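You operate a simulated robot arm through the tools that you are given. There is no shell and no other tool. Be economical: measure what you need, move in short steps, check, and stop when the job is done.

You run a simulated two-armed robot. Do the job below in one go: nothing can be reset, and whatever is moved stays where it is left.

Task
Fit both white shoes on the fitting table: matching insoles, then blue shapers.
Fine: each insole of its shoe's size, flat; leave the third insole and the yellow and green shapers where they lie.
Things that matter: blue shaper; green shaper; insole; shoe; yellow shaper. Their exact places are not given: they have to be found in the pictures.

It is judged by the outcome, as a careful person would: the job done as asked, and still so three seconds after it is handed in. It fails if anything else is knocked over, pushed out of place, dropped, spilled or broken.

Robot
Two 7-joint arms with fingered hands on one trunk, on a base that drives. Base frame: it is fixed to the floor where the robot stands at the start and does not move with it; the origin is under the middle of the robot, x ahead of it, y to its left, z up; the surface under the hand at the start is at about z = 754. Lengths are in mm, angles in degrees, forces in N, time in s.
The left shoulder is at the start at [83, 125, 1094], the right one opposite. With the tool pointing down near the work surface each hand reaches from about 440 to 820 mm from the robot's upright axis, wherever it stands, measured 20 degrees to its own side. Payload 3.6 kg a hand.
Tool frame (each hand has its own): the origin (TCP) lies between the finger pads and is the grasp point; the fingertips stand 30 mm ahead of it; z points along the fingers, y is the line along which they close. Largest opening 104 mm; the body of the gripper starts 35 mm behind the TCP. The gripper is a hand of 4 fingers: y runs from the thumb to the fingers, the wrist lies at [-15, -104, -178] in the tool frame, and closing takes about 1.5 s.
Orientation is told as [roll, pitch, yaw] about the base's x, y, z axes, in that order, counted from this pose: with the fingers straight down and the wrist toward the robot, the tool's x, y and z point along [0, 1, 0], [1, 0, 0] and [0, 0, -1] of the base frame.

Tools
- The arms move only by the tool arm_command. It takes "left_moves", "right_moves" or both (then of equal length, played together; a hand with none holds still); each is a list of rows, each a list of 2 entries, a list of its own where there are three numbers: the shift along the tool's x, y, z in m, then the turn, a rotation vector about the tool's x, y, z in degrees. In form: [[[x, y, z], [ax, ay, az]], ...]. A call has 1 to 12 rows; each row shifts and turns the commanded pose from where the row before left it, along the tool's axes as they then stand. "left_fingers" and "right_fingers" are, for a hand that has rows, the finger opening in m, from 0 to 0.104, set as the call begins (left out, the last holds). Rows are played at 5 a second. More than 50 mm and 8.6 degrees between two rows, or a gripper value outside its range, and nothing of the call is played. Where a pose cannot be reached the arm comes as near as it can. A force on the tool above 40 N (or 10 N above the force at the start of the call, whichever is more), or a blocked arm, ends the call early, and 0.2 s more pass. Each finger travels about 72 mm/s and halts on what it meets, pressing with about 31 N; the grip force reading is that of the motor and also rises with nothing between the fingers. The clock runs only during rows and for 0.2 s after the last one: add rows that do not move to give the fingers time. It gives the time, the measured TCP pose, the force on the tool (base axes), the opening and the grip force at its end, in the units of the frame above (readings bear some noise), with the torque about the TCP (base axes, N m) and any sound that the robot's microphone picked up, and new pictures: "views" is both (left out), scene, wrist or none (wrist: the cameras of the hands that moved).
- Cameras (640 x 400 px; columns grow to the right, rows downward): "scene" is now at [199.9, -11.5, 1231.6]; the picture's right is [-0.12, -0.99, 0.00], its down [-0.54, 0.06, -0.84] and it looks along [0.83, -0.10, -0.55] (base axes); focal length 221 px, centre (320, 200). "left" rides on the left gripper at [-61, -92, -130] in its tool frame; the picture's right is [-0.81, -0.28, 0.52], its down [0.53, -0.71, 0.46] and it looks along [0.24, 0.64, 0.72] (tool axes); focal length 275 px, centre (320, 200). "right" rides on the right gripper at [61, -92, -130] in its tool frame; the picture's right is [-0.81, 0.27, -0.52], its down [-0.53, -0.71, 0.46] and it looks along [-0.24, 0.65, 0.72] (tool axes); focal length 275 px, centre (320, 200).
- raise_lower(by): slides the trunk up (or, below 0, down) by that many mm; the arms and the scene camera ride with it, the base frame stays. It gives what a move gives, with no picture.
- drive_base(legs): drives the robot by 1 to 6 legs, each [ahead, left, turn to the left] in mm, mm and degrees, along the robot's own axes; the way and the turn of a leg run together, so that a leg with both is an arc; at most 1500 mm and 180 degrees a leg. The arms and the cameras ride along, it lands a little off, and it stops where it bumps. It gives what a move gives, and a new picture of the scene camera.
- preshape(shape, hand): the hand has 4 fingers and takes this shape, open, in about a second: jaw (thumb against the fingers, like two jaws); tri (thumb and two fingers); tip (a fingertip pinch); poke (one finger out to press); point (the index stretched); flat (the hand flat); cup (the hand cupped); fist (a fist). The gripper value then closes the fingers along that shape, each until it touches; the sizes above hold for jaw. It gives what a move gives, with no picture.
- pan_tilt(pan, tilt): turns the head with the scene camera to pan (to the left, within 80 degrees either way) and tilt (down, from -29 to 69), counted from straight ahead of the robot. It gives what a move gives, and a new picture of the scene camera.
- pixel_to_xyz(camera, pixels): there is no depth. For up to 12 entries [column, row, z] of the newest picture of that camera ("zoom" is the newest enlarged one), the place [x, y] in the base frame at which the ray of that pixel passes the height z, good to about 2 mm. No time passes.
- enlarge(camera, box): a new picture of the part [left, top, right, bottom] of that camera's present view, enlarged. No time passes.
- close_job(): hands the job in; it is judged then, once.

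Work in short steps. Measure before you move; look again where a grasp or a placing could have gone wrong, and mend it. You have 80 turns and 260 pictures in all, those below and enlarged ones among them. Open the grippers and draw the arms clear of the work before you hand the job in, unless the task says otherwise; then end with one line.

The tools are called as a command line: name --argument value ..., lists and objects as JSON in quotes. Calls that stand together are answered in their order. arm_command: Moves the arms, as the interface text tells. Its arguments: {"type":"object","properties":{"left_moves":{"type":"array","items":{"type":"array"}},"left_fingers":{"type":"number"},"right_moves":{"type":"array","items":{"type":"array"}},"right_fingers":{"type":"number"},"views":{"type":"string","enum":["both","scene","wrist","none"]}},"required":[]} The other tools are called the same way: raise_lower (by) slides the trunk up or down; preshape (shape, hand) gives the hand a shape; drive_base (legs) drives the base; pan_tilt (pan, tilt) turns the head that bears the scene camera; pixel_to_xyz (camera, pixels) gives the place at which the rays of pixels pass given heights; enlarge (camera, box) takes an enlarged picture of a part of a camera's view; close_job () hands the job in.

At the start:

```text
clock: 0.0
left_tcp_pos: [506.1, 170.9, 1111.5]
left_tcp_rot: [0.0, -0.1, 0.0]
left_ft_force: [0.0, -0.3, 0.3]
left_wrist_torque: [0.05, 0.0, -0.04]
left_finger_gap: 103.6
left_gripper_force: 0.0
left_shape: jaw
right_tcp_pos: [528.1, -297.4, 1082.4]
right_tcp_rot: [0.1, 0.0, 0.0]
right_ft_force: [-0.7, -1.3, 0.5]
right_wrist_torque: [-0.01, -0.04, 0.0]
right_finger_gap: 103.8
right_gripper_force: 0.0
right_shape: jaw
trunk travel left (down, up): [-325.0, 211.0]
robot x, y, heading: [-1.2, -0.9, 0.1]
head pan, tilt: [-6.6, 33.2]
```

scene: 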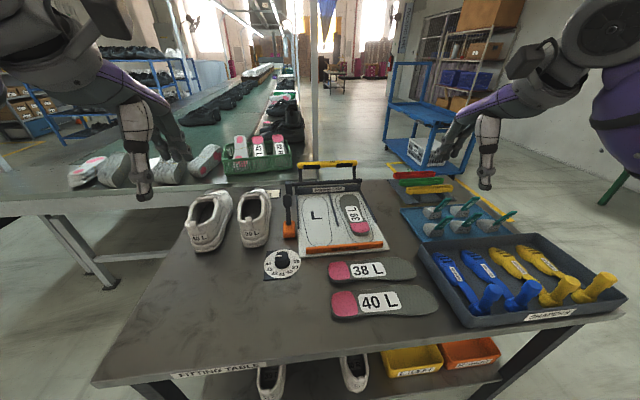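
right: 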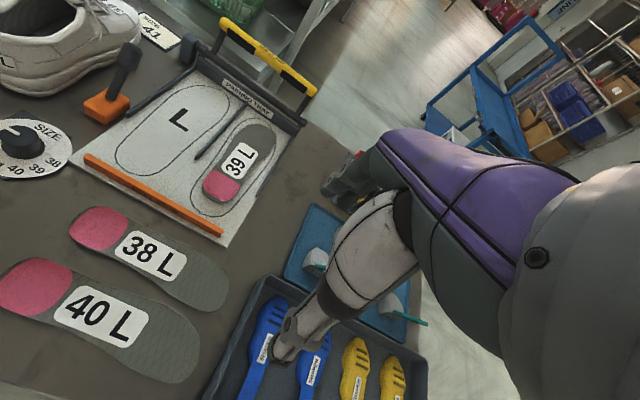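
left: 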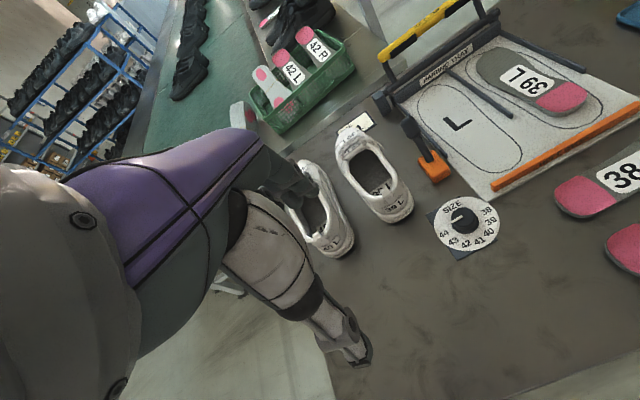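

I see two white shoes near (210,220) and (255,215), and insoles 38, 39 and 40. I'll enlarge to read the sizes.

enlarge --camera "scene" --box '[170, 170, 310, 260]'

enlarge --camera "scene" --box '[280, 160, 460, 330]'

enlarge --camera "scene" --box '[400, 170, 630, 330]'

enlarge --camera "left" --box '[280, 100, 520, 270]'

```text
4.44 times, centred on (240, 215) of scene
```

zoom: 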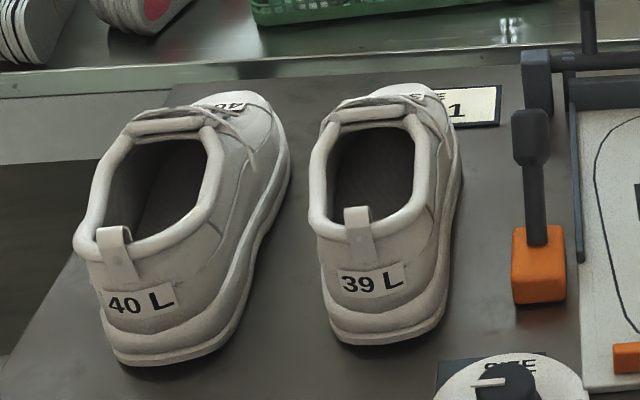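

```text
2.35 times, centred on (370, 245) of scene
```

zoom: 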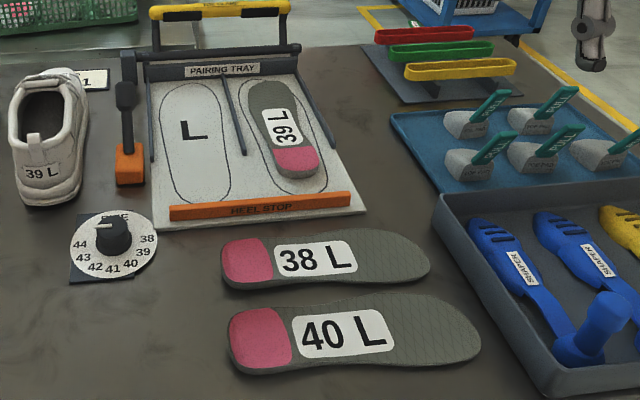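

```text
2.50 times, centred on (515, 250) of scene
```

zoom: 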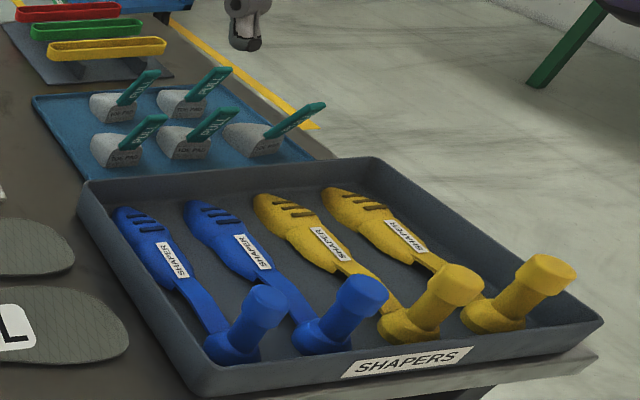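

```text
2.35 times, centred on (400, 185) of left
```

zoom: 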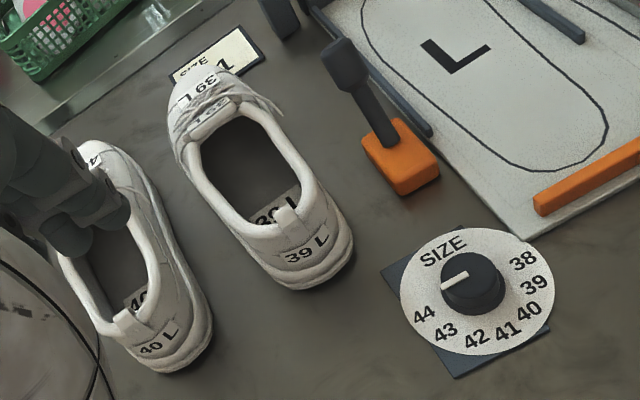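

Shoes are 40 L (left) and 39 L (right), so insole 38 stays. Now I'll measure the key points at the table height.

pixel_to_xyz --camera "scene" --pixels '[[330, 271, 754], [416, 268, 754], [332, 304, 754], [438, 304, 754], [360, 317, 754], [365, 288, 754], [345, 196, 758], [362, 234, 758], [330, 189, 754], [385, 247, 754], [430, 250, 770], [470, 325, 770]]'

pixel_to_xyz --camera "scene" --pixels '[[195, 252, 754], [222, 244, 754], [243, 247, 754], [266, 244, 754], [232, 200, 754], [270, 192, 754], [197, 226, 820], [251, 220, 820], [222, 194, 820], [264, 191, 820], [260, 276, 754], [300, 270, 754]]'

pan_tilt --pan 15 --tilt 50

pan_tilt --pan -25 --tilt 50

```text
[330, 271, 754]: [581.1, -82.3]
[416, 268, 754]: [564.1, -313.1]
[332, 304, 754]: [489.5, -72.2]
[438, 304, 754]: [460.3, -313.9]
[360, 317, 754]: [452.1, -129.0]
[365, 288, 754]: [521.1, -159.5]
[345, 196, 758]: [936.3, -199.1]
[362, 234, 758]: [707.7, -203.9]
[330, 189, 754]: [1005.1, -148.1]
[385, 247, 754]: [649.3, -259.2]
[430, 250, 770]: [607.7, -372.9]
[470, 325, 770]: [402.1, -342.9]
```

```text
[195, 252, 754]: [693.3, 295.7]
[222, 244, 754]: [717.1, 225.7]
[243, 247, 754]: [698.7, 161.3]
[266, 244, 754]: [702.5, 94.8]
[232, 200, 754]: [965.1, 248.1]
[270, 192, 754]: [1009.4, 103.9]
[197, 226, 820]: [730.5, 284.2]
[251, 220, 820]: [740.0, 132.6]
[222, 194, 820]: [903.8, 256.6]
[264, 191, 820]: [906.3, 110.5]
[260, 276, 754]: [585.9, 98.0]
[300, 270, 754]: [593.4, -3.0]
```

```text
clock: 0.8
left_tcp_pos: [506.9, 170.8, 1112.6]
left_tcp_rot: [0.0, 0.0, 0.0]
left_ft_force: [-0.3, 0.7, -0.2]
left_wrist_torque: [-0.01, 0.01, 0.0]
left_finger_gap: 103.6
left_gripper_force: 0.0
left_shape: jaw
right_tcp_pos: [528.3, -297.5, 1082.7]
right_tcp_rot: [0.1, 0.0, 0.1]
right_ft_force: [-0.9, -1.0, 0.2]
right_wrist_torque: [0.02, -0.01, 0.03]
right_finger_gap: 103.7
right_gripper_force: 0.0
right_shape: jaw
trunk travel left (down, up): [-325.0, 211.0]
robot x, y, heading: [0.4, -0.7, 0.1]
head pan, tilt: [15.0, 50.0]
```

scene: 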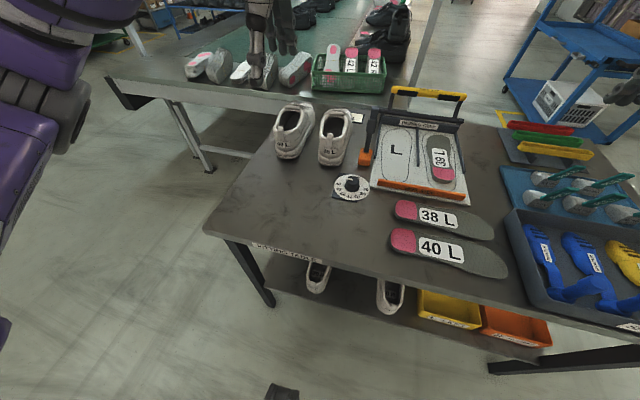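

```text
clock: 1.9
left_tcp_pos: [506.8, 170.7, 1111.7]
left_tcp_rot: [0.0, -0.1, 0.0]
left_ft_force: [0.6, 0.1, -0.4]
left_wrist_torque: [-0.01, 0.0, -0.05]
left_finger_gap: 103.9
left_gripper_force: 0.0
left_shape: jaw
right_tcp_pos: [526.8, -297.6, 1083.2]
right_tcp_rot: [0.1, 0.1, 0.1]
right_ft_force: [-0.1, 0.0, 0.0]
right_wrist_torque: [0.0, -0.04, 0.0]
right_finger_gap: 103.6
right_gripper_force: 0.0
right_shape: jaw
trunk travel left (down, up): [-325.0, 211.0]
robot x, y, heading: [3.3, 0.9, -0.0]
head pan, tilt: [-25.0, 50.0]
```

scene: 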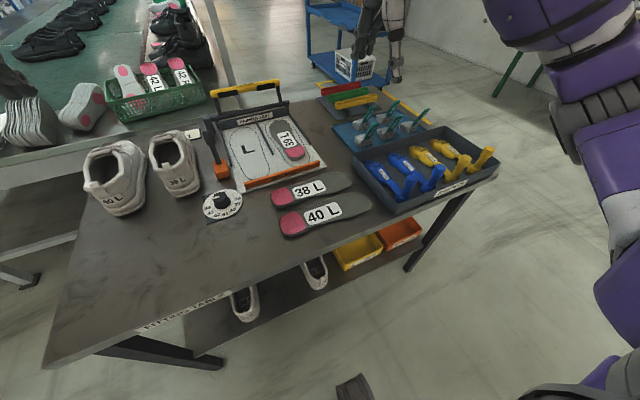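

Next I bring the wrist cameras in for a closer look at the shoes with the left hand and at the insoles with the right.

arm_command --left_moves '[[[0, 0.04, 0.02], [0, 0, 0]], [[0, 0.04, 0.03], [0, 0, 0]], [[-0.01, 0.04, 0.03], [0, 0, 0]], [[0, 0, 0], [0, 0, 0]]]' --right_moves '[[[0.02, -0.02, 0.02], [0, 0, 0]], [[0.02, -0.02, 0.03], [0, 0, 0]], [[0.02, -0.02, 0.03], [0, 0, 0]], [[0, 0, 0], [0, 0, 0]]]' --views "wrist"

pan_tilt --pan 5 --tilt 42

enlarge --camera "scene" --box '[200, 110, 360, 210]'

```text
refused: row 3 steps farther than a row can; nothing moved
```

```text
clock: 2.9
left_tcp_pos: [507.4, 171.0, 1111.3]
left_tcp_rot: [0.0, 0.0, 0.0]
left_ft_force: [0.1, -0.3, 0.7]
left_wrist_torque: [0.01, 0.01, 0.03]
left_finger_gap: 103.8
left_gripper_force: 0.0
left_shape: jaw
right_tcp_pos: [528.0, -297.1, 1082.6]
right_tcp_rot: [0.0, 0.0, 0.0]
right_ft_force: [0.8, -1.3, 0.6]
right_wrist_torque: [0.02, 0.02, -0.01]
right_finger_gap: 103.8
right_gripper_force: 0.0
right_shape: jaw
trunk travel left (down, up): [-325.0, 211.0]
robot x, y, heading: [0.3, -2.3, -0.2]
head pan, tilt: [5.0, 42.0]
```

scene: 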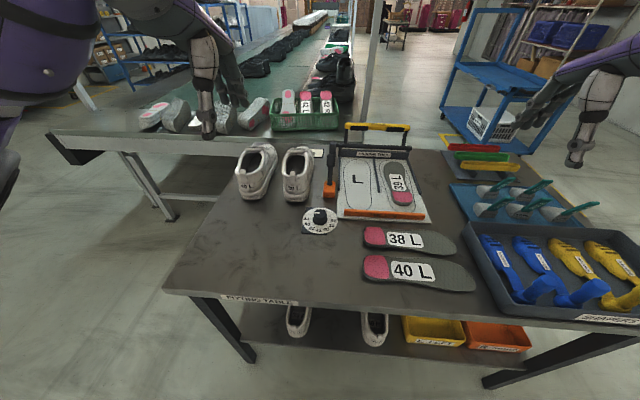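

```text
4.00 times, centred on (280, 160) of scene
```

zoom: 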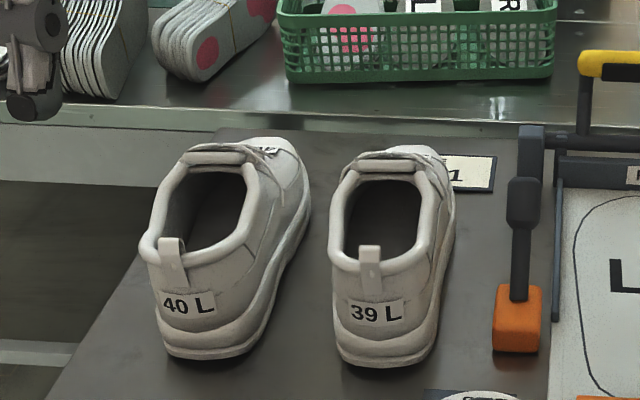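

The step was a bit over 50 mm, so I repeat with smaller steps.

arm_command --left_moves '[[[0, 0.04, 0.02], [0, 0, 0]], [[0, 0.035, 0.03], [0, 0, 0]], [[-0.01, 0.035, 0.03], [0, 0, 0]], [[0, 0, 0], [0, 0, 0]]]' --right_moves '[[[0.02, -0.02, 0.02], [0, 0, 0]], [[0.02, -0.02, 0.03], [0, 0, 0]], [[0.02, -0.02, 0.03], [0, 0, 0]], [[0, 0, 0], [0, 0, 0]]]' --views "wrist"

```text
clock: 3.9
left_tcp_pos: [618.6, 159.5, 1029.8]
left_tcp_rot: [-0.1, 0.0, 0.0]
left_ft_force: [0.7, 0.3, 0.8]
left_wrist_torque: [0.02, 0.01, 0.0]
left_finger_gap: 103.8
left_gripper_force: 0.0
left_shape: jaw
right_tcp_pos: [466.4, -238.8, 1000.0]
right_tcp_rot: [0.1, -0.1, 0.0]
right_ft_force: [0.6, 0.7, 0.1]
right_wrist_torque: [0.01, 0.0, -0.04]
right_finger_gap: 103.7
right_gripper_force: 0.1
right_shape: jaw
trunk travel left (down, up): [-325.0, 211.0]
robot x, y, heading: [-0.9, 0.8, -0.0]
head pan, tilt: [5.0, 42.0]
```

right: 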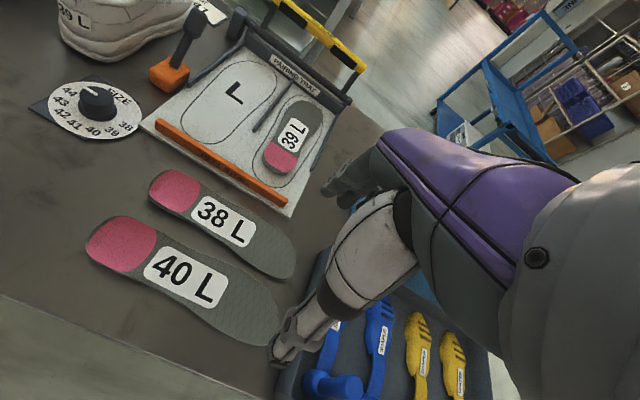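
left: 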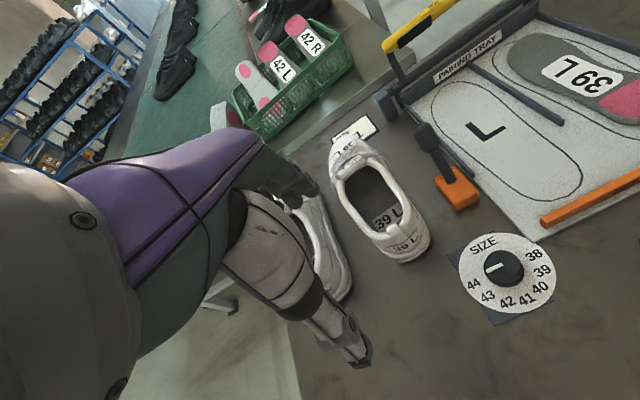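

I measure insoles, tray shapers and shoe opening from these pictures.

pixel_to_xyz --camera "right" --pixels '[[86, 246, 758], [281, 335, 758], [108, 269, 758], [145, 222, 758], [207, 322, 758], [240, 275, 758], [151, 190, 758], [290, 258, 758], [264, 158, 760], [313, 104, 760], [295, 170, 760], [268, 140, 760]]'

pixel_to_xyz --camera "left" --pixels '[[332, 205, 840], [403, 196, 840], [360, 160, 840], [390, 222, 840], [383, 248, 840], [405, 262, 754], [430, 245, 754], [340, 140, 800], [372, 165, 762], [400, 208, 762]]'

enlarge --camera "left" --box '[300, 110, 460, 270]'

enlarge --camera "right" --box '[60, 150, 320, 360]'

```text
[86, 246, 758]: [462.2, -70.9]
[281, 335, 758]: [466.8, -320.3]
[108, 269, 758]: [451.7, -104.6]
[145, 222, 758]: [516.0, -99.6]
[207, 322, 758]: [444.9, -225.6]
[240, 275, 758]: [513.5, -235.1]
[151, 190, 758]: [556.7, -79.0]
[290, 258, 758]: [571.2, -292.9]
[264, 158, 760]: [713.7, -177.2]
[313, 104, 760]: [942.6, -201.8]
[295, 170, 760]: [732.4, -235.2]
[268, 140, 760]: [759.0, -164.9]
```

```text
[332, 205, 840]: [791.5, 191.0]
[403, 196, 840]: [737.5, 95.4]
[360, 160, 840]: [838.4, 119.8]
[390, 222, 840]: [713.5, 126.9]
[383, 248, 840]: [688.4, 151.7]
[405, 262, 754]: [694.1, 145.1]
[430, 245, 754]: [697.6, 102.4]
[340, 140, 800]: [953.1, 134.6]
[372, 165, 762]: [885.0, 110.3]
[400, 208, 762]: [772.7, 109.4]
```

```text
2.50 times, centred on (380, 190) of left
```

zoom: 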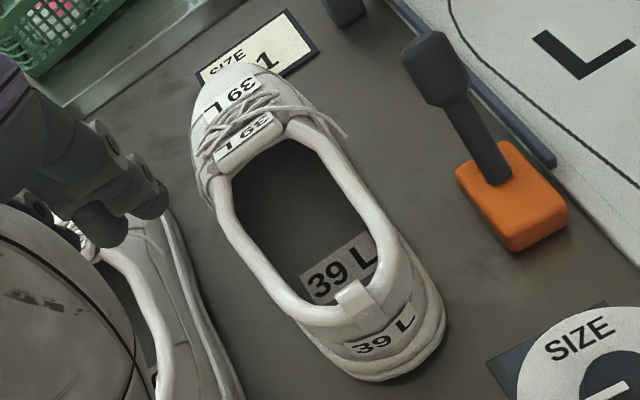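

```text
1.90 times, centred on (190, 255) of right
```

zoom: 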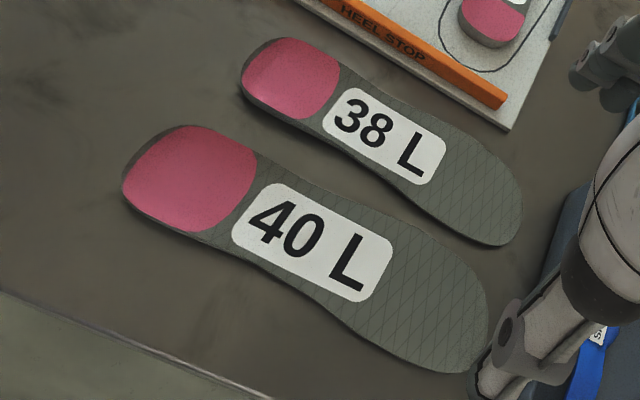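

Now I check the table's front edge and the shaper handles in the current scene view.

pixel_to_xyz --camera "scene" --pixels '[[165, 290, 754], [350, 310, 754], [480, 320, 754], [233, 152, 754], [245, 200, 754], [270, 193, 754], [286, 200, 754], [308, 200, 754], [344, 213, 765], [425, 218, 765]]'

pan_tilt --pan -35 --tilt 50

enlarge --camera "scene" --box '[160, 100, 440, 260]'

```text
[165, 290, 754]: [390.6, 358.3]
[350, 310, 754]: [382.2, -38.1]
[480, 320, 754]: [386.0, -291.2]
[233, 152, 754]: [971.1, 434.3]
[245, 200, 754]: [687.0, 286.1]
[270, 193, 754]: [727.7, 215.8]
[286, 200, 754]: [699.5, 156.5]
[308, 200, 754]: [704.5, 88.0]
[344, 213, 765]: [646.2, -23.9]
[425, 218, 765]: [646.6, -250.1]
```

```text
clock: 4.9
left_tcp_pos: [619.4, 158.3, 1030.5]
left_tcp_rot: [0.0, 0.0, 0.1]
left_ft_force: [-0.2, 0.1, -0.2]
left_wrist_torque: [0.02, -0.02, 0.0]
left_finger_gap: 103.7
left_gripper_force: 0.0
left_shape: jaw
right_tcp_pos: [465.8, -238.5, 999.9]
right_tcp_rot: [0.0, 0.0, 0.0]
right_ft_force: [1.0, -0.7, 0.0]
right_wrist_torque: [-0.01, 0.0, 0.0]
right_finger_gap: 103.5
right_gripper_force: 0.1
right_shape: jaw
trunk travel left (down, up): [-325.0, 211.0]
robot x, y, heading: [-0.4, -2.6, 0.3]
head pan, tilt: [-35.0, 50.0]
```

scene: 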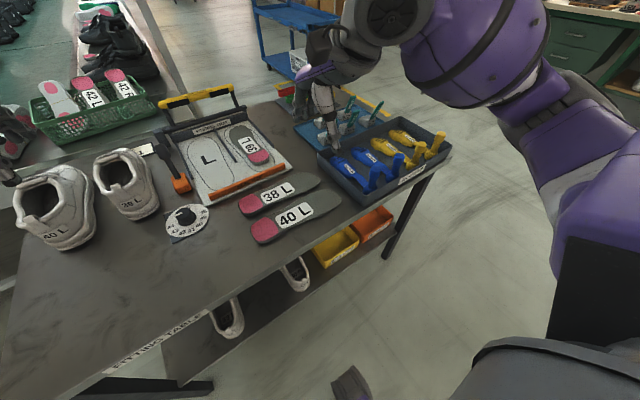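

```text
2.29 times, centred on (300, 180) of scene
```

zoom: 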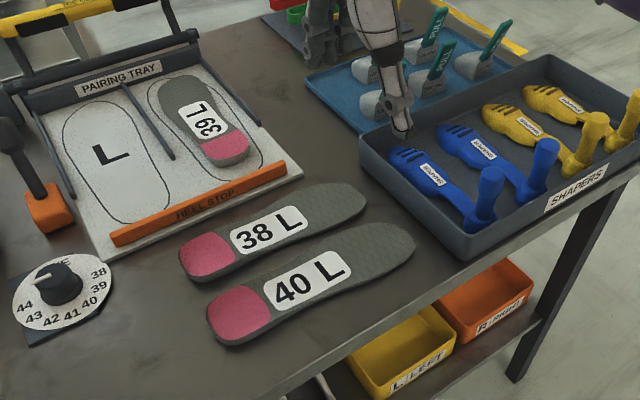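

I'll take insole 40 by its heel first: the heel's centre lies at about (484,-100), 64 wide. I move the right hand above it with an 86 mm opening.

arm_command --right_moves '[[[0.045, 0.006, 0.01], [0, 0, 0]], [[0.045, 0.006, 0.02], [0, 0, 0]], [[0.045, 0.006, 0.02], [0, 0, 0]], [[0, 0, 0.045], [0, 0, 0]], [[0, 0, 0.045], [0, 0, 0]], [[0, 0, 0], [0, 0, 0]]]' --right_fingers 0.086

```text
clock: 6.3
left_tcp_pos: [618.0, 159.9, 1029.4]
left_tcp_rot: [0.0, 0.0, 0.0]
left_ft_force: [0.7, 0.1, 0.1]
left_wrist_torque: [-0.01, -0.01, -0.01]
left_finger_gap: 103.7
left_gripper_force: 0.1
left_shape: jaw
right_tcp_pos: [488.1, -100.9, 862.1]
right_tcp_rot: [0.0, -0.1, 0.0]
right_ft_force: [0.2, 0.2, -0.2]
right_wrist_torque: [-0.02, 0.01, 0.01]
right_finger_gap: 86.1
right_gripper_force: 0.0
right_shape: jaw
trunk travel left (down, up): [-325.0, 211.0]
robot x, y, heading: [-1.1, 1.4, 0.2]
head pan, tilt: [-35.0, 50.0]
```

scene: 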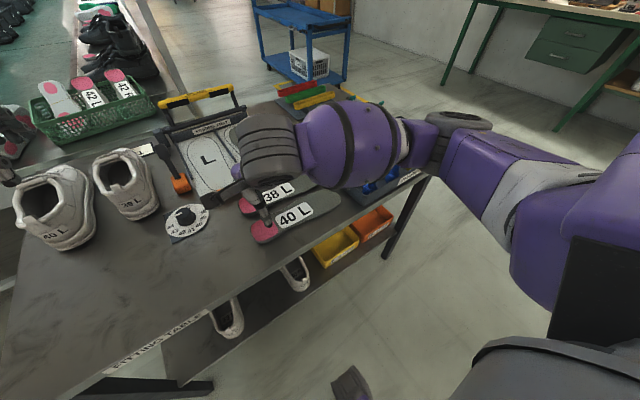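
right: 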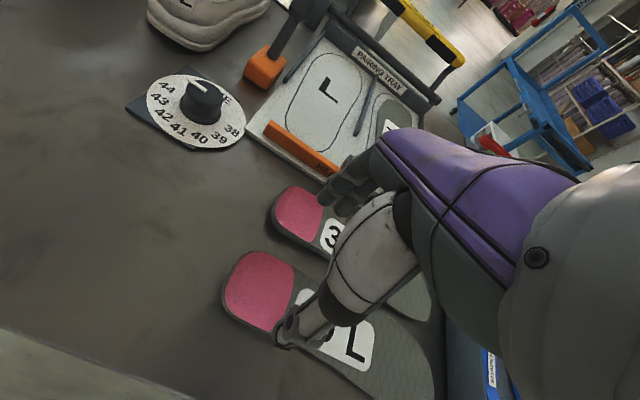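

I check the gap between insole 40 and 38 in this view.

pixel_to_xyz --camera "right" --pixels '[[276, 226, 756], [330, 262, 756], [296, 270, 758], [258, 251, 760], [223, 295, 756], [233, 318, 756], [270, 340, 756]]'

enlarge --camera "right" --box '[200, 150, 420, 380]'

```text
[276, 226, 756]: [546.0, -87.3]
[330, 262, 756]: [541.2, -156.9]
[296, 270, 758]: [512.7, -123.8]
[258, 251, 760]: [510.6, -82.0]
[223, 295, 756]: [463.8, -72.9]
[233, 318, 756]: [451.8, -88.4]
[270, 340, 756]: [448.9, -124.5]
```

```text
1.74 times, centred on (310, 265) of right
```

zoom: 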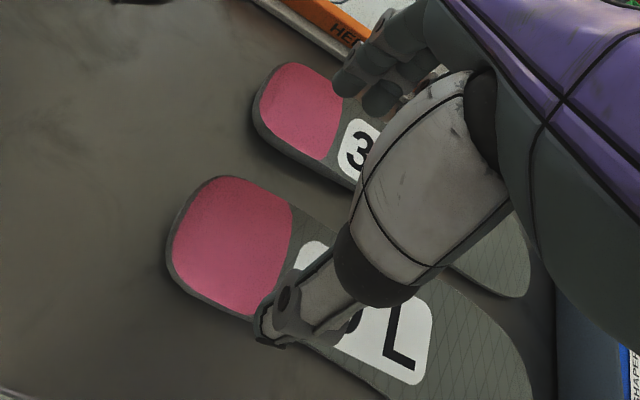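

Insole 40 spans x 449–513 and 38 begins at 541. I'll centre at 482, open 80, and lower to tips just above the table.

arm_command --right_moves '[[[0, -0.006, 0.02], [0, 0, 0]], [[0, 0, 0.03], [0, 0, 0]], [[0, 0, 0.022], [0, 0, 0]], [[0, 0, 0], [0, 0, 0]], [[0, 0, 0], [0, 0, 0]]]' --right_fingers 0.08

enlarge --camera "right" --box '[200, 150, 420, 380]'

```text
clock: 7.5
left_tcp_pos: [619.0, 159.5, 1029.1]
left_tcp_rot: [0.1, 0.0, 0.0]
left_ft_force: [-0.3, 0.1, 0.4]
left_wrist_torque: [0.02, 0.01, 0.02]
left_finger_gap: 103.8
left_gripper_force: 0.1
left_shape: jaw
right_tcp_pos: [481.7, -100.9, 789.5]
right_tcp_rot: [0.0, 0.0, 0.0]
right_ft_force: [-0.2, 0.0, 0.4]
right_wrist_torque: [0.0, -0.02, 0.03]
right_finger_gap: 80.0
right_gripper_force: 0.1
right_shape: jaw
trunk travel left (down, up): [-325.0, 211.0]
robot x, y, heading: [3.1, 3.4, 0.0]
head pan, tilt: [-35.0, 50.0]
```

scene: 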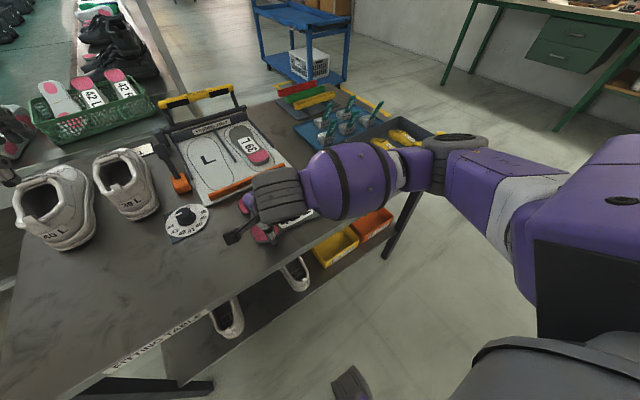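
right: 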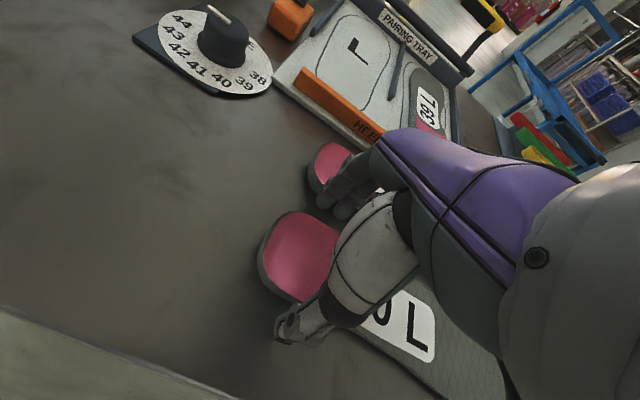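

```text
1.74 times, centred on (310, 265) of right
```

zoom: 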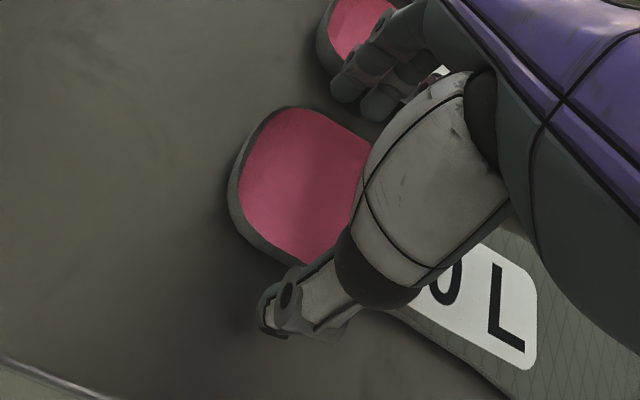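

The thumb is just outside the insole's near edge and the fingers are in the gap. I go down 3 mm and close.

arm_command --right_moves '[[[0, 0, 0.003], [0, 0, 0]], [[0, 0, 0], [0, 0, 0]], [[0, 0, 0], [0, 0, 0]], [[0, 0, 0], [0, 0, 0]], [[0, 0, 0], [0, 0, 0]], [[0, 0, 0], [0, 0, 0]]]' --right_fingers 0.05 --views "wrist"

enlarge --camera "right" --box '[200, 150, 420, 380]'

```text
clock: 8.9
left_tcp_pos: [618.8, 159.2, 1030.4]
left_tcp_rot: [0.0, 0.0, -0.2]
left_ft_force: [0.3, -0.5, -0.8]
left_wrist_torque: [0.01, 0.06, -0.02]
left_finger_gap: 103.7
left_gripper_force: 0.0
left_shape: jaw
right_tcp_pos: [481.2, -101.4, 787.1]
right_tcp_rot: [-0.1, -0.1, -0.1]
right_ft_force: [-0.1, 0.5, 4.7]
right_wrist_torque: [-0.02, -0.08, 0.04]
right_finger_gap: 52.7
right_gripper_force: 30.0
right_shape: jaw
trunk travel left (down, up): [-325.0, 211.0]
robot x, y, heading: [-1.4, -0.1, -0.2]
head pan, tilt: [-35.0, 50.0]
```

right: 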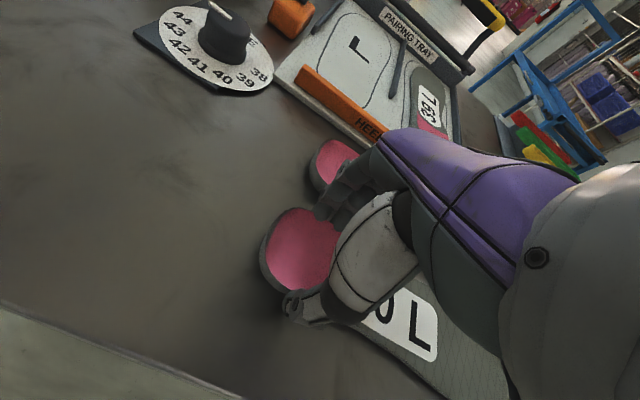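

```text
1.74 times, centred on (310, 265) of right
```

zoom: 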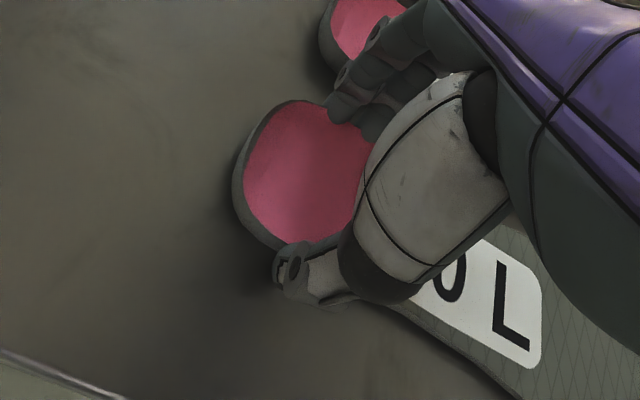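

Gap 52.7 mm with grip force 30: it's held. Lift and look.

arm_command --right_moves '[[[0, 0, -0.02], [0, 0, 0]], [[0, 0, -0.03], [0, 0, 0]], [[0, 0, -0.04], [0, 0, 0]], [[0, 0, -0.04], [0, 0, 0]], [[0, 0, 0], [0, 0, 0]]]'

enlarge --camera "scene" --box '[160, 120, 340, 260]'

```text
clock: 10.1
left_tcp_pos: [619.0, 159.1, 1030.0]
left_tcp_rot: [0.0, 0.0, 0.0]
left_ft_force: [0.8, 0.9, -0.3]
left_wrist_torque: [-0.01, 0.0, 0.03]
left_finger_gap: 103.6
left_gripper_force: 0.1
left_shape: jaw
right_tcp_pos: [480.3, -102.4, 917.2]
right_tcp_rot: [0.1, 0.0, 0.1]
right_ft_force: [0.0, 0.3, -0.3]
right_wrist_torque: [0.0, 0.0, 0.02]
right_finger_gap: 52.8
right_gripper_force: 31.2
right_shape: jaw
trunk travel left (down, up): [-325.0, 211.0]
robot x, y, heading: [0.4, -3.3, 0.1]
head pan, tilt: [-35.0, 50.0]
```

scene: 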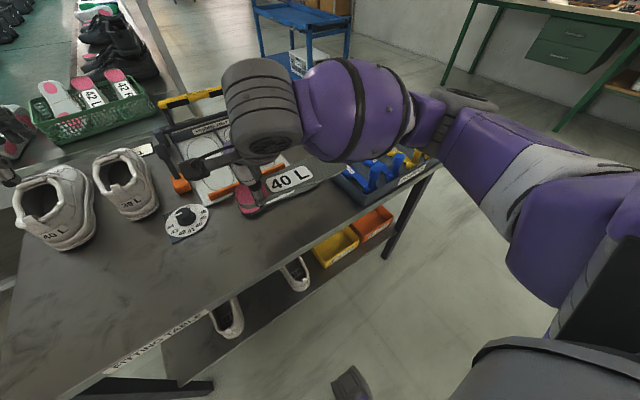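
right: 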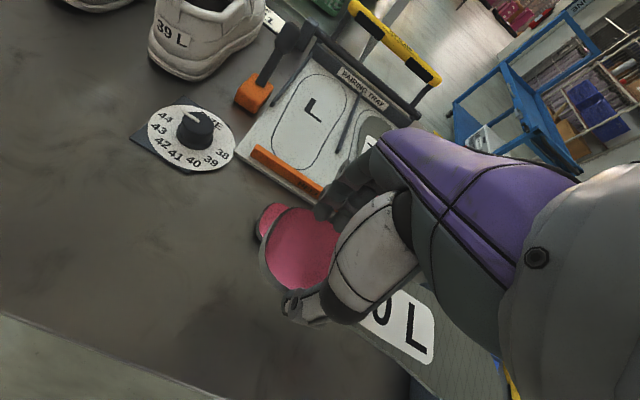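

```text
2.86 times, centred on (250, 190) of scene
```

zoom: 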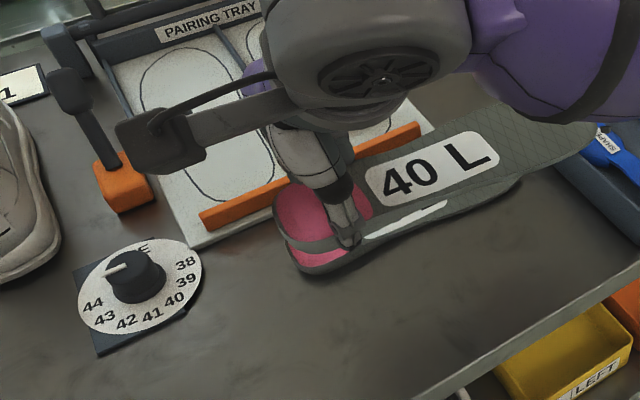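

The insole is held firmly and rigidly. I lift 50 more and turn yaw +90 (toe toward +x), while checking base clearance.

arm_command --right_moves '[[[0, 0, -0.045], [0, 0, 0]], [[0, 0, -0.015], [0, 0, -8.5]], [[0, 0, 0], [0, 0, -8.5]], [[0, 0, 0], [0, 0, -8.5]], [[0, 0, 0], [0, 0, -8.5]], [[0, 0, 0], [0, 0, -8.5]], [[0, 0, 0], [0, 0, -8.5]], [[0, 0, 0], [0, 0, -8.5]], [[0, 0, 0], [0, 0, -8.5]], [[0, 0, 0], [0, 0, -8.5]], [[0, 0, 0], [0, 0, -8.5]], [[0, 0, 0], [0, 0, -5]]]' --views "none"

pan_tilt --pan 0 --tilt 69

```text
clock: 12.7
left_tcp_pos: [618.6, 159.9, 1028.6]
left_tcp_rot: [0.0, 0.0, 0.0]
left_ft_force: [0.0, -0.1, 0.8]
left_wrist_torque: [0.02, 0.01, 0.0]
left_finger_gap: 104.0
left_gripper_force: 0.0
left_shape: jaw
right_tcp_pos: [477.7, -97.2, 979.1]
right_tcp_rot: [-0.6, 0.3, 56.3]
right_ft_force: [0.2, 1.1, -0.4]
right_wrist_torque: [-0.01, 0.0, 0.0]
right_finger_gap: 52.3
right_gripper_force: 30.8
right_shape: jaw
right hand out of reach, approached as far as the arm can: row 8, 9, 10, 11, 12
trunk travel left (down, up): [-325.0, 211.0]
robot x, y, heading: [-1.6, 3.9, 0.3]
head pan, tilt: [-35.0, 50.0]
```

```text
clock: 13.8
left_tcp_pos: [619.8, 159.2, 1029.3]
left_tcp_rot: [0.1, -0.1, 0.1]
left_ft_force: [-0.5, -1.1, 1.1]
left_wrist_torque: [0.0, 0.0, -0.01]
left_finger_gap: 104.2
left_gripper_force: 0.1
left_shape: jaw
right_tcp_pos: [476.8, -97.7, 978.2]
right_tcp_rot: [-0.6, 0.2, 56.2]
right_ft_force: [0.4, 0.3, -0.7]
right_wrist_torque: [-0.01, 0.01, 0.0]
right_finger_gap: 52.5
right_gripper_force: 31.3
right_shape: jaw
trunk travel left (down, up): [-325.0, 211.0]
robot x, y, heading: [1.9, 1.8, 0.2]
head pan, tilt: [0.0, 68.8]
```

scene: 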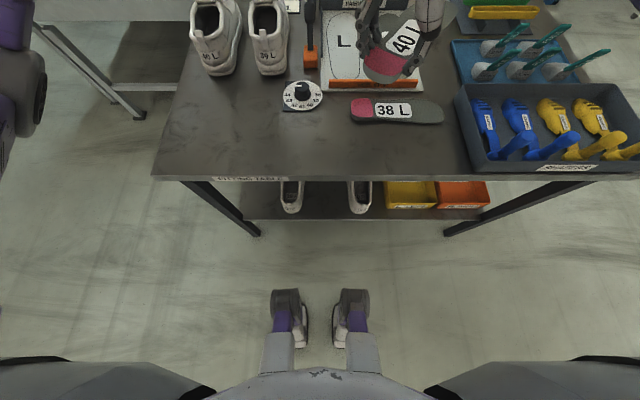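

Yaw is limited to 56° here, so I'll turn the base left 35° and creep forward to give the hand the right heading; the feet have ample clearance.

drive_base --legs '[[0, 0, 35], [82, -26, 0]]'

pan_tilt --pan -12 --tilt 42

```text
clock: 16.5
left_tcp_pos: [493.5, 512.9, 1030.0]
left_tcp_rot: [0.0, 0.1, 35.2]
left_ft_force: [-0.1, -0.2, -1.7]
left_wrist_torque: [-0.02, -0.01, 0.03]
left_finger_gap: 103.7
left_gripper_force: 0.1
left_shape: jaw
right_tcp_pos: [526.5, 220.3, 978.0]
right_tcp_rot: [-0.5, 0.3, 91.4]
right_ft_force: [0.1, 0.2, -0.9]
right_wrist_torque: [0.0, 0.04, -0.03]
right_finger_gap: 52.8
right_gripper_force: 30.5
right_shape: jaw
trunk travel left (down, up): [-325.0, 211.0]
robot x, y, heading: [79.3, 25.2, 35.1]
head pan, tilt: [0.0, 68.8]
```

scene: 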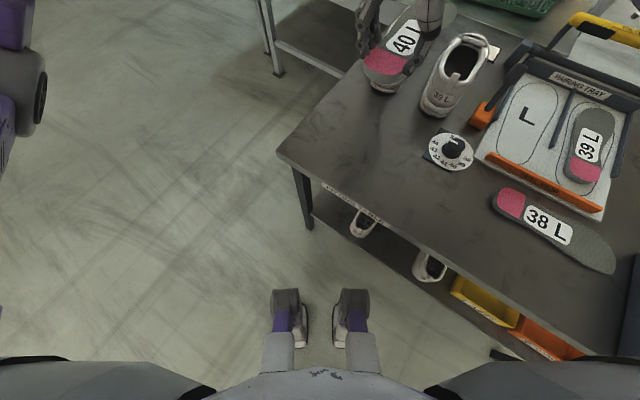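

```text
clock: 17.4
left_tcp_pos: [493.1, 512.2, 1029.3]
left_tcp_rot: [0.0, 0.1, 35.1]
left_ft_force: [1.6, 0.2, -0.6]
left_wrist_torque: [0.03, 0.0, 0.01]
left_finger_gap: 103.8
left_gripper_force: 0.0
left_shape: jaw
right_tcp_pos: [526.5, 220.7, 978.3]
right_tcp_rot: [-0.6, 0.2, 91.5]
right_ft_force: [0.0, 0.9, 0.1]
right_wrist_torque: [-0.01, 0.03, -0.02]
right_finger_gap: 52.5
right_gripper_force: 30.9
right_shape: jaw
trunk travel left (down, up): [-325.0, 211.0]
robot x, y, heading: [82.3, 26.0, 35.0]
head pan, tilt: [-12.0, 42.0]
```

scene: 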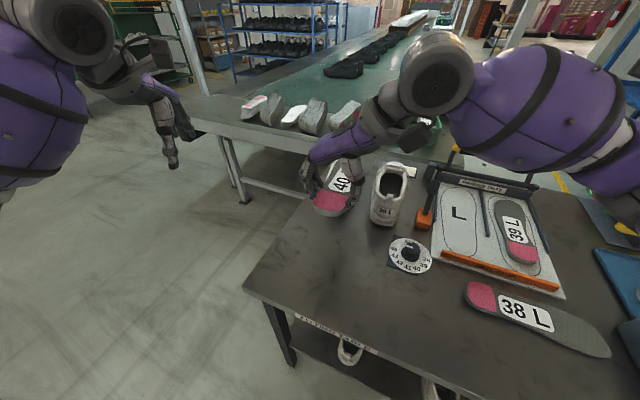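

The insole now points +x (yaw 91). I move the hand aside to the right to see shoe 40 clearly from the head camera.

arm_command --right_moves '[[[0, -0.04, -0.02], [0, 0, 0]], [[0, -0.045, -0.02], [0, 0, 0]], [[0, -0.045, 0], [0, 0, 0]], [[0, -0.03, 0], [0, 0, 0]], [[0, 0, 0], [0, 0, 0]]]' --views "scene"

enlarge --camera "scene" --box '[280, 130, 440, 230]'

```text
clock: 18.6
left_tcp_pos: [493.1, 511.4, 1029.4]
left_tcp_rot: [0.0, 0.0, 35.2]
left_ft_force: [-1.3, 0.1, 0.4]
left_wrist_torque: [0.02, -0.02, 0.01]
left_finger_gap: 103.8
left_gripper_force: 0.0
left_shape: jaw
right_tcp_pos: [508.3, 122.5, 1021.0]
right_tcp_rot: [1.9, -1.8, 90.8]
right_ft_force: [-0.4, 0.5, -0.2]
right_wrist_torque: [0.02, 0.01, 0.02]
right_finger_gap: 51.9
right_gripper_force: 30.7
right_shape: jaw
right hand out of reach, approached as far as the arm can: row 1, 2, 3, 4
trunk travel left (down, up): [-325.0, 211.0]
robot x, y, heading: [79.2, 23.3, 35.1]
head pan, tilt: [-12.0, 42.0]
```

scene: 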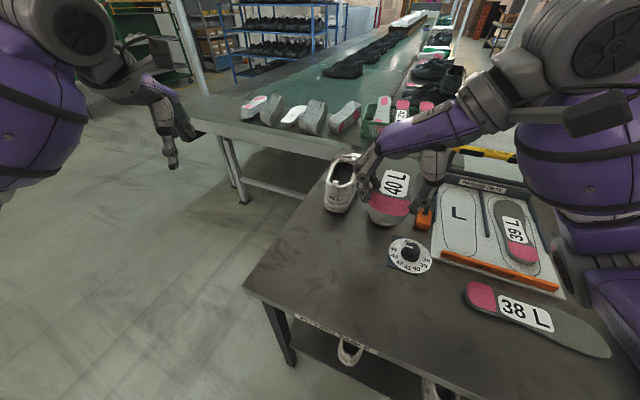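

```text
4.00 times, centred on (360, 180) of scene
```

zoom: 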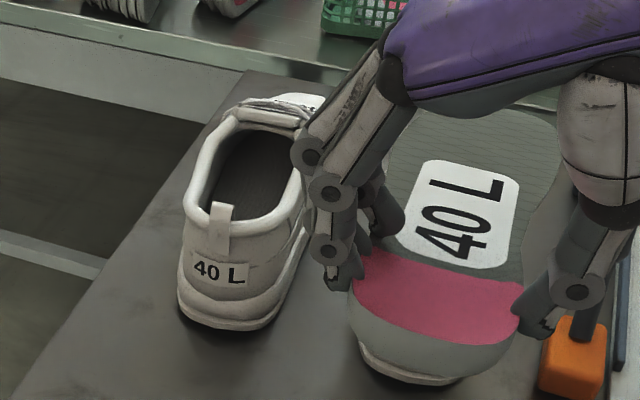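

I measure shoe 40's outline and opening rim from this zoom.

pixel_to_xyz --camera "zoom" --pixels '[[228, 330, 754], [180, 308, 754], [283, 305, 754], [222, 228, 835], [222, 205, 845], [185, 200, 840], [292, 215, 830], [300, 120, 850], [240, 110, 850], [275, 100, 850], [308, 235, 754], [200, 150, 840]]'

```text
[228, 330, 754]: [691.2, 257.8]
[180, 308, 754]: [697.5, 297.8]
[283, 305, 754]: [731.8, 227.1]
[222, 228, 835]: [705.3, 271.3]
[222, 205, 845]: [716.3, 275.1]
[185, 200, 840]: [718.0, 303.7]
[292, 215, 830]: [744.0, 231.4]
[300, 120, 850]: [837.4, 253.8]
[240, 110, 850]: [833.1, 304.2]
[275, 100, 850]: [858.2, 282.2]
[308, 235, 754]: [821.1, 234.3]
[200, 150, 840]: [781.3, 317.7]
```

To triangulate heights I need the camera's exact position; I query the same pixels at two heights.

pixel_to_xyz --camera "zoom" --pixels '[[222, 208, 754], [222, 208, 954], [268, 117, 754], [268, 117, 954], [300, 235, 754], [300, 235, 954], [190, 215, 754], [190, 215, 954], [285, 212, 754], [285, 212, 954]]'

enlarge --camera "left" --box '[0, 0, 640, 400]'

```text
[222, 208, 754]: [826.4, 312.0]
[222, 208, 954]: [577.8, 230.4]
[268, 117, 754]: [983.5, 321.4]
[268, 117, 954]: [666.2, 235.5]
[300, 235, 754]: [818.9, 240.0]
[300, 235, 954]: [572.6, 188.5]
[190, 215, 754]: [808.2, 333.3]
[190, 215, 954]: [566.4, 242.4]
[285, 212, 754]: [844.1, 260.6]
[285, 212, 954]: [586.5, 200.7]
```

```text
1.00 times, centred on (320, 200) of left (not enlarged: the box is as wide or as high as the picture)
```

zoom: 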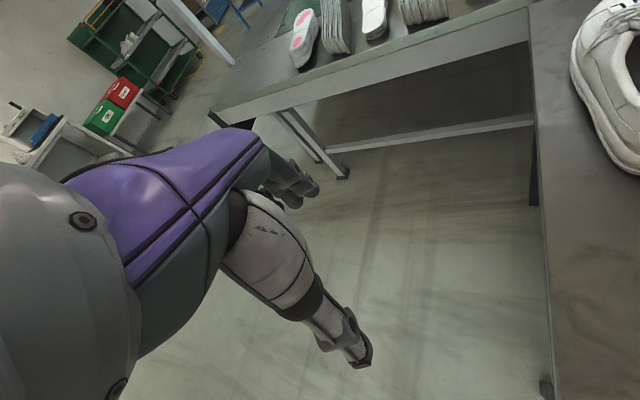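

Triangulation suggests the collar runs from about (702,271) to (855,287), but the toe looks turned right; I want a better look with the left wrist camera.

arm_command --left_moves '[[[-0.04, -0.015, -0.005], [0, 0, 6]], [[-0.035, -0.02, -0.005], [0, 0, 8]], [[-0.035, -0.02, -0.005], [0, 0, 8]], [[-0.035, -0.025, -0.005], [0, 0, 8]], [[0, 0, 0], [0, 0, 8]], [[0, 0, 0], [0, 0, 8]], [[0, 0, 0], [0, 0, 8]]]' --views "both"

```text
clock: 20.2
left_tcp_pos: [481.5, 349.8, 1048.9]
left_tcp_rot: [0.0, 0.0, -18.9]
left_ft_force: [-0.9, -0.2, 0.0]
left_wrist_torque: [-0.01, -0.02, 0.01]
left_finger_gap: 103.7
left_gripper_force: 0.1
left_shape: jaw
right_tcp_pos: [508.4, 122.2, 1020.2]
right_tcp_rot: [1.9, -1.6, 90.8]
right_ft_force: [0.7, -0.5, -0.7]
right_wrist_torque: [-0.03, 0.01, -0.02]
right_finger_gap: 51.6
right_gripper_force: 30.7
right_shape: jaw
trunk travel left (down, up): [-325.0, 211.0]
robot x, y, heading: [75.5, 23.5, 35.1]
head pan, tilt: [-12.0, 42.0]
```

scene: 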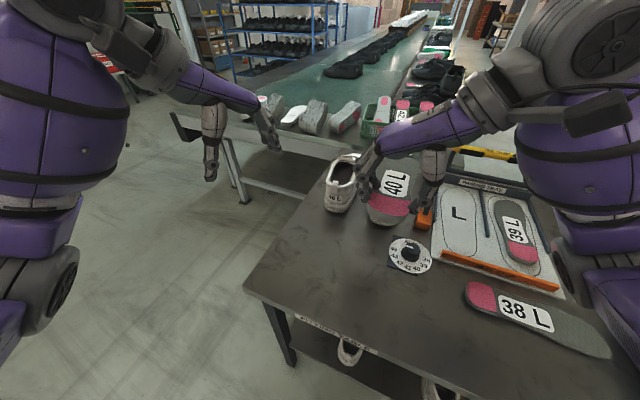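
left: 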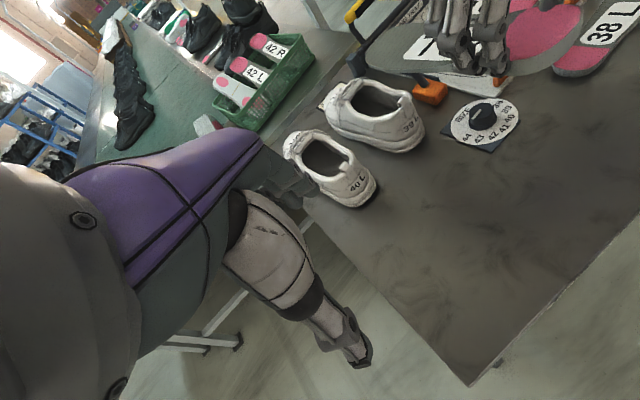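

Both shoes are visible in the left camera at (350,180) and (375,115). I enlarge.

enlarge --camera "left" --box '[260, 70, 450, 220]'

```text
2.67 times, centred on (355, 145) of left
```

zoom: 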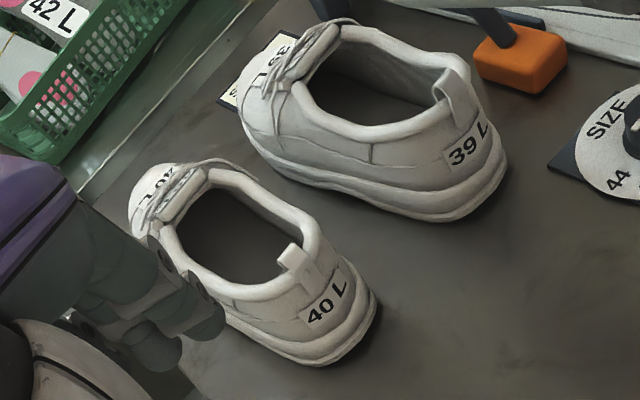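

I query rays for tabs, tongue rolls, and toe tips in this zoom.

pixel_to_xyz --camera "zoom" --pixels '[[290, 248, 850], [290, 248, 750], [185, 197, 835], [185, 197, 750], [145, 180, 800], [345, 362, 754], [378, 305, 754], [444, 84, 850], [312, 50, 835], [255, 85, 800], [480, 215, 754], [505, 170, 754]]'

pixel_to_xyz --camera "zoom" --pixels '[[175, 245, 830], [205, 180, 830], [310, 215, 830], [245, 290, 830], [318, 258, 830], [270, 293, 830], [300, 85, 830], [340, 30, 830], [450, 65, 830], [375, 128, 830], [310, 220, 762], [255, 265, 762]]'

```text
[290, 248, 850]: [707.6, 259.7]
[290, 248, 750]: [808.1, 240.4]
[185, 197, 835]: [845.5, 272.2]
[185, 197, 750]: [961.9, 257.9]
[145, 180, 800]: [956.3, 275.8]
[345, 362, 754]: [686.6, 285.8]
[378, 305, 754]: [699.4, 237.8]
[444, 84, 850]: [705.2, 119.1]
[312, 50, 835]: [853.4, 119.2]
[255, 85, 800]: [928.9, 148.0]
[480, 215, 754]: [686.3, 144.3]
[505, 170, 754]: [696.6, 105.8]
```

```text
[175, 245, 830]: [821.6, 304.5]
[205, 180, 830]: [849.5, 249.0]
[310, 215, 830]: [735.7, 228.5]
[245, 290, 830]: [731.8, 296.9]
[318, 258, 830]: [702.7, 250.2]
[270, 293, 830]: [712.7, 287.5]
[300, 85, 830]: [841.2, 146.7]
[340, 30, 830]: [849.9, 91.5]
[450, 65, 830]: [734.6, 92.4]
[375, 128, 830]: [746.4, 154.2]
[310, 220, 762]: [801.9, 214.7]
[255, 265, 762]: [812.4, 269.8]
```

The shoes' collars run at about +5° (shoe 40: tab ≈(683,264,872), tongue ≈(815,276,859)). I move the left hand away left and bring the right hand back toward shoe 40 to learn how the commanded pose behaves.

arm_command --left_moves '[[[0.045, 0, 0], [0, 0, 0]], [[0.045, 0, 0], [0, 0, 0]], [[0.045, 0, 0], [0, 0, 0]], [[0, 0, 0], [0, 0, 0]]]' --right_moves '[[[0, 0, 0], [0, 0, 0]], [[0, 0.045, 0], [0, 0, 0]], [[-0.025, 0.04, 0], [0, 0, 0]], [[-0.03, 0.035, 0], [0, 0, 0]]]' --views "scene"

```text
clock: 21.2
left_tcp_pos: [522.2, 479.3, 1051.2]
left_tcp_rot: [0.0, 0.1, -18.8]
left_ft_force: [1.0, -0.2, 0.1]
left_wrist_torque: [0.0, 0.02, -0.01]
left_finger_gap: 103.9
left_gripper_force: 0.0
left_shape: jaw
right_tcp_pos: [529.6, 199.6, 1022.7]
right_tcp_rot: [2.0, -1.7, 90.8]
right_ft_force: [0.5, -0.6, -0.2]
right_wrist_torque: [-0.01, 0.03, 0.0]
right_finger_gap: 51.4
right_gripper_force: 31.0
right_shape: jaw
right hand out of reach, approached as far as the arm can: row 3, 4
trunk travel left (down, up): [-325.0, 211.0]
robot x, y, heading: [77.9, 25.2, 35.3]
head pan, tilt: [-12.0, 42.0]
```

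scene: 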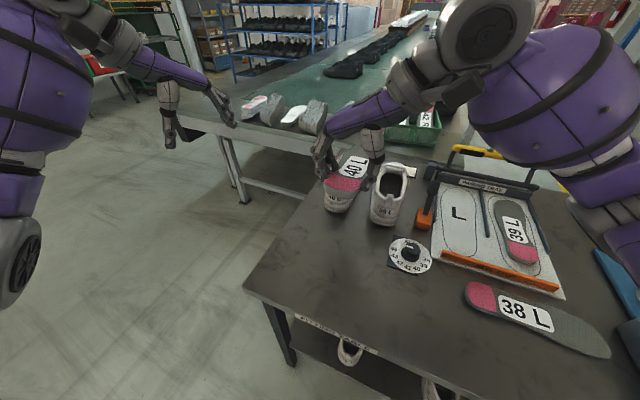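

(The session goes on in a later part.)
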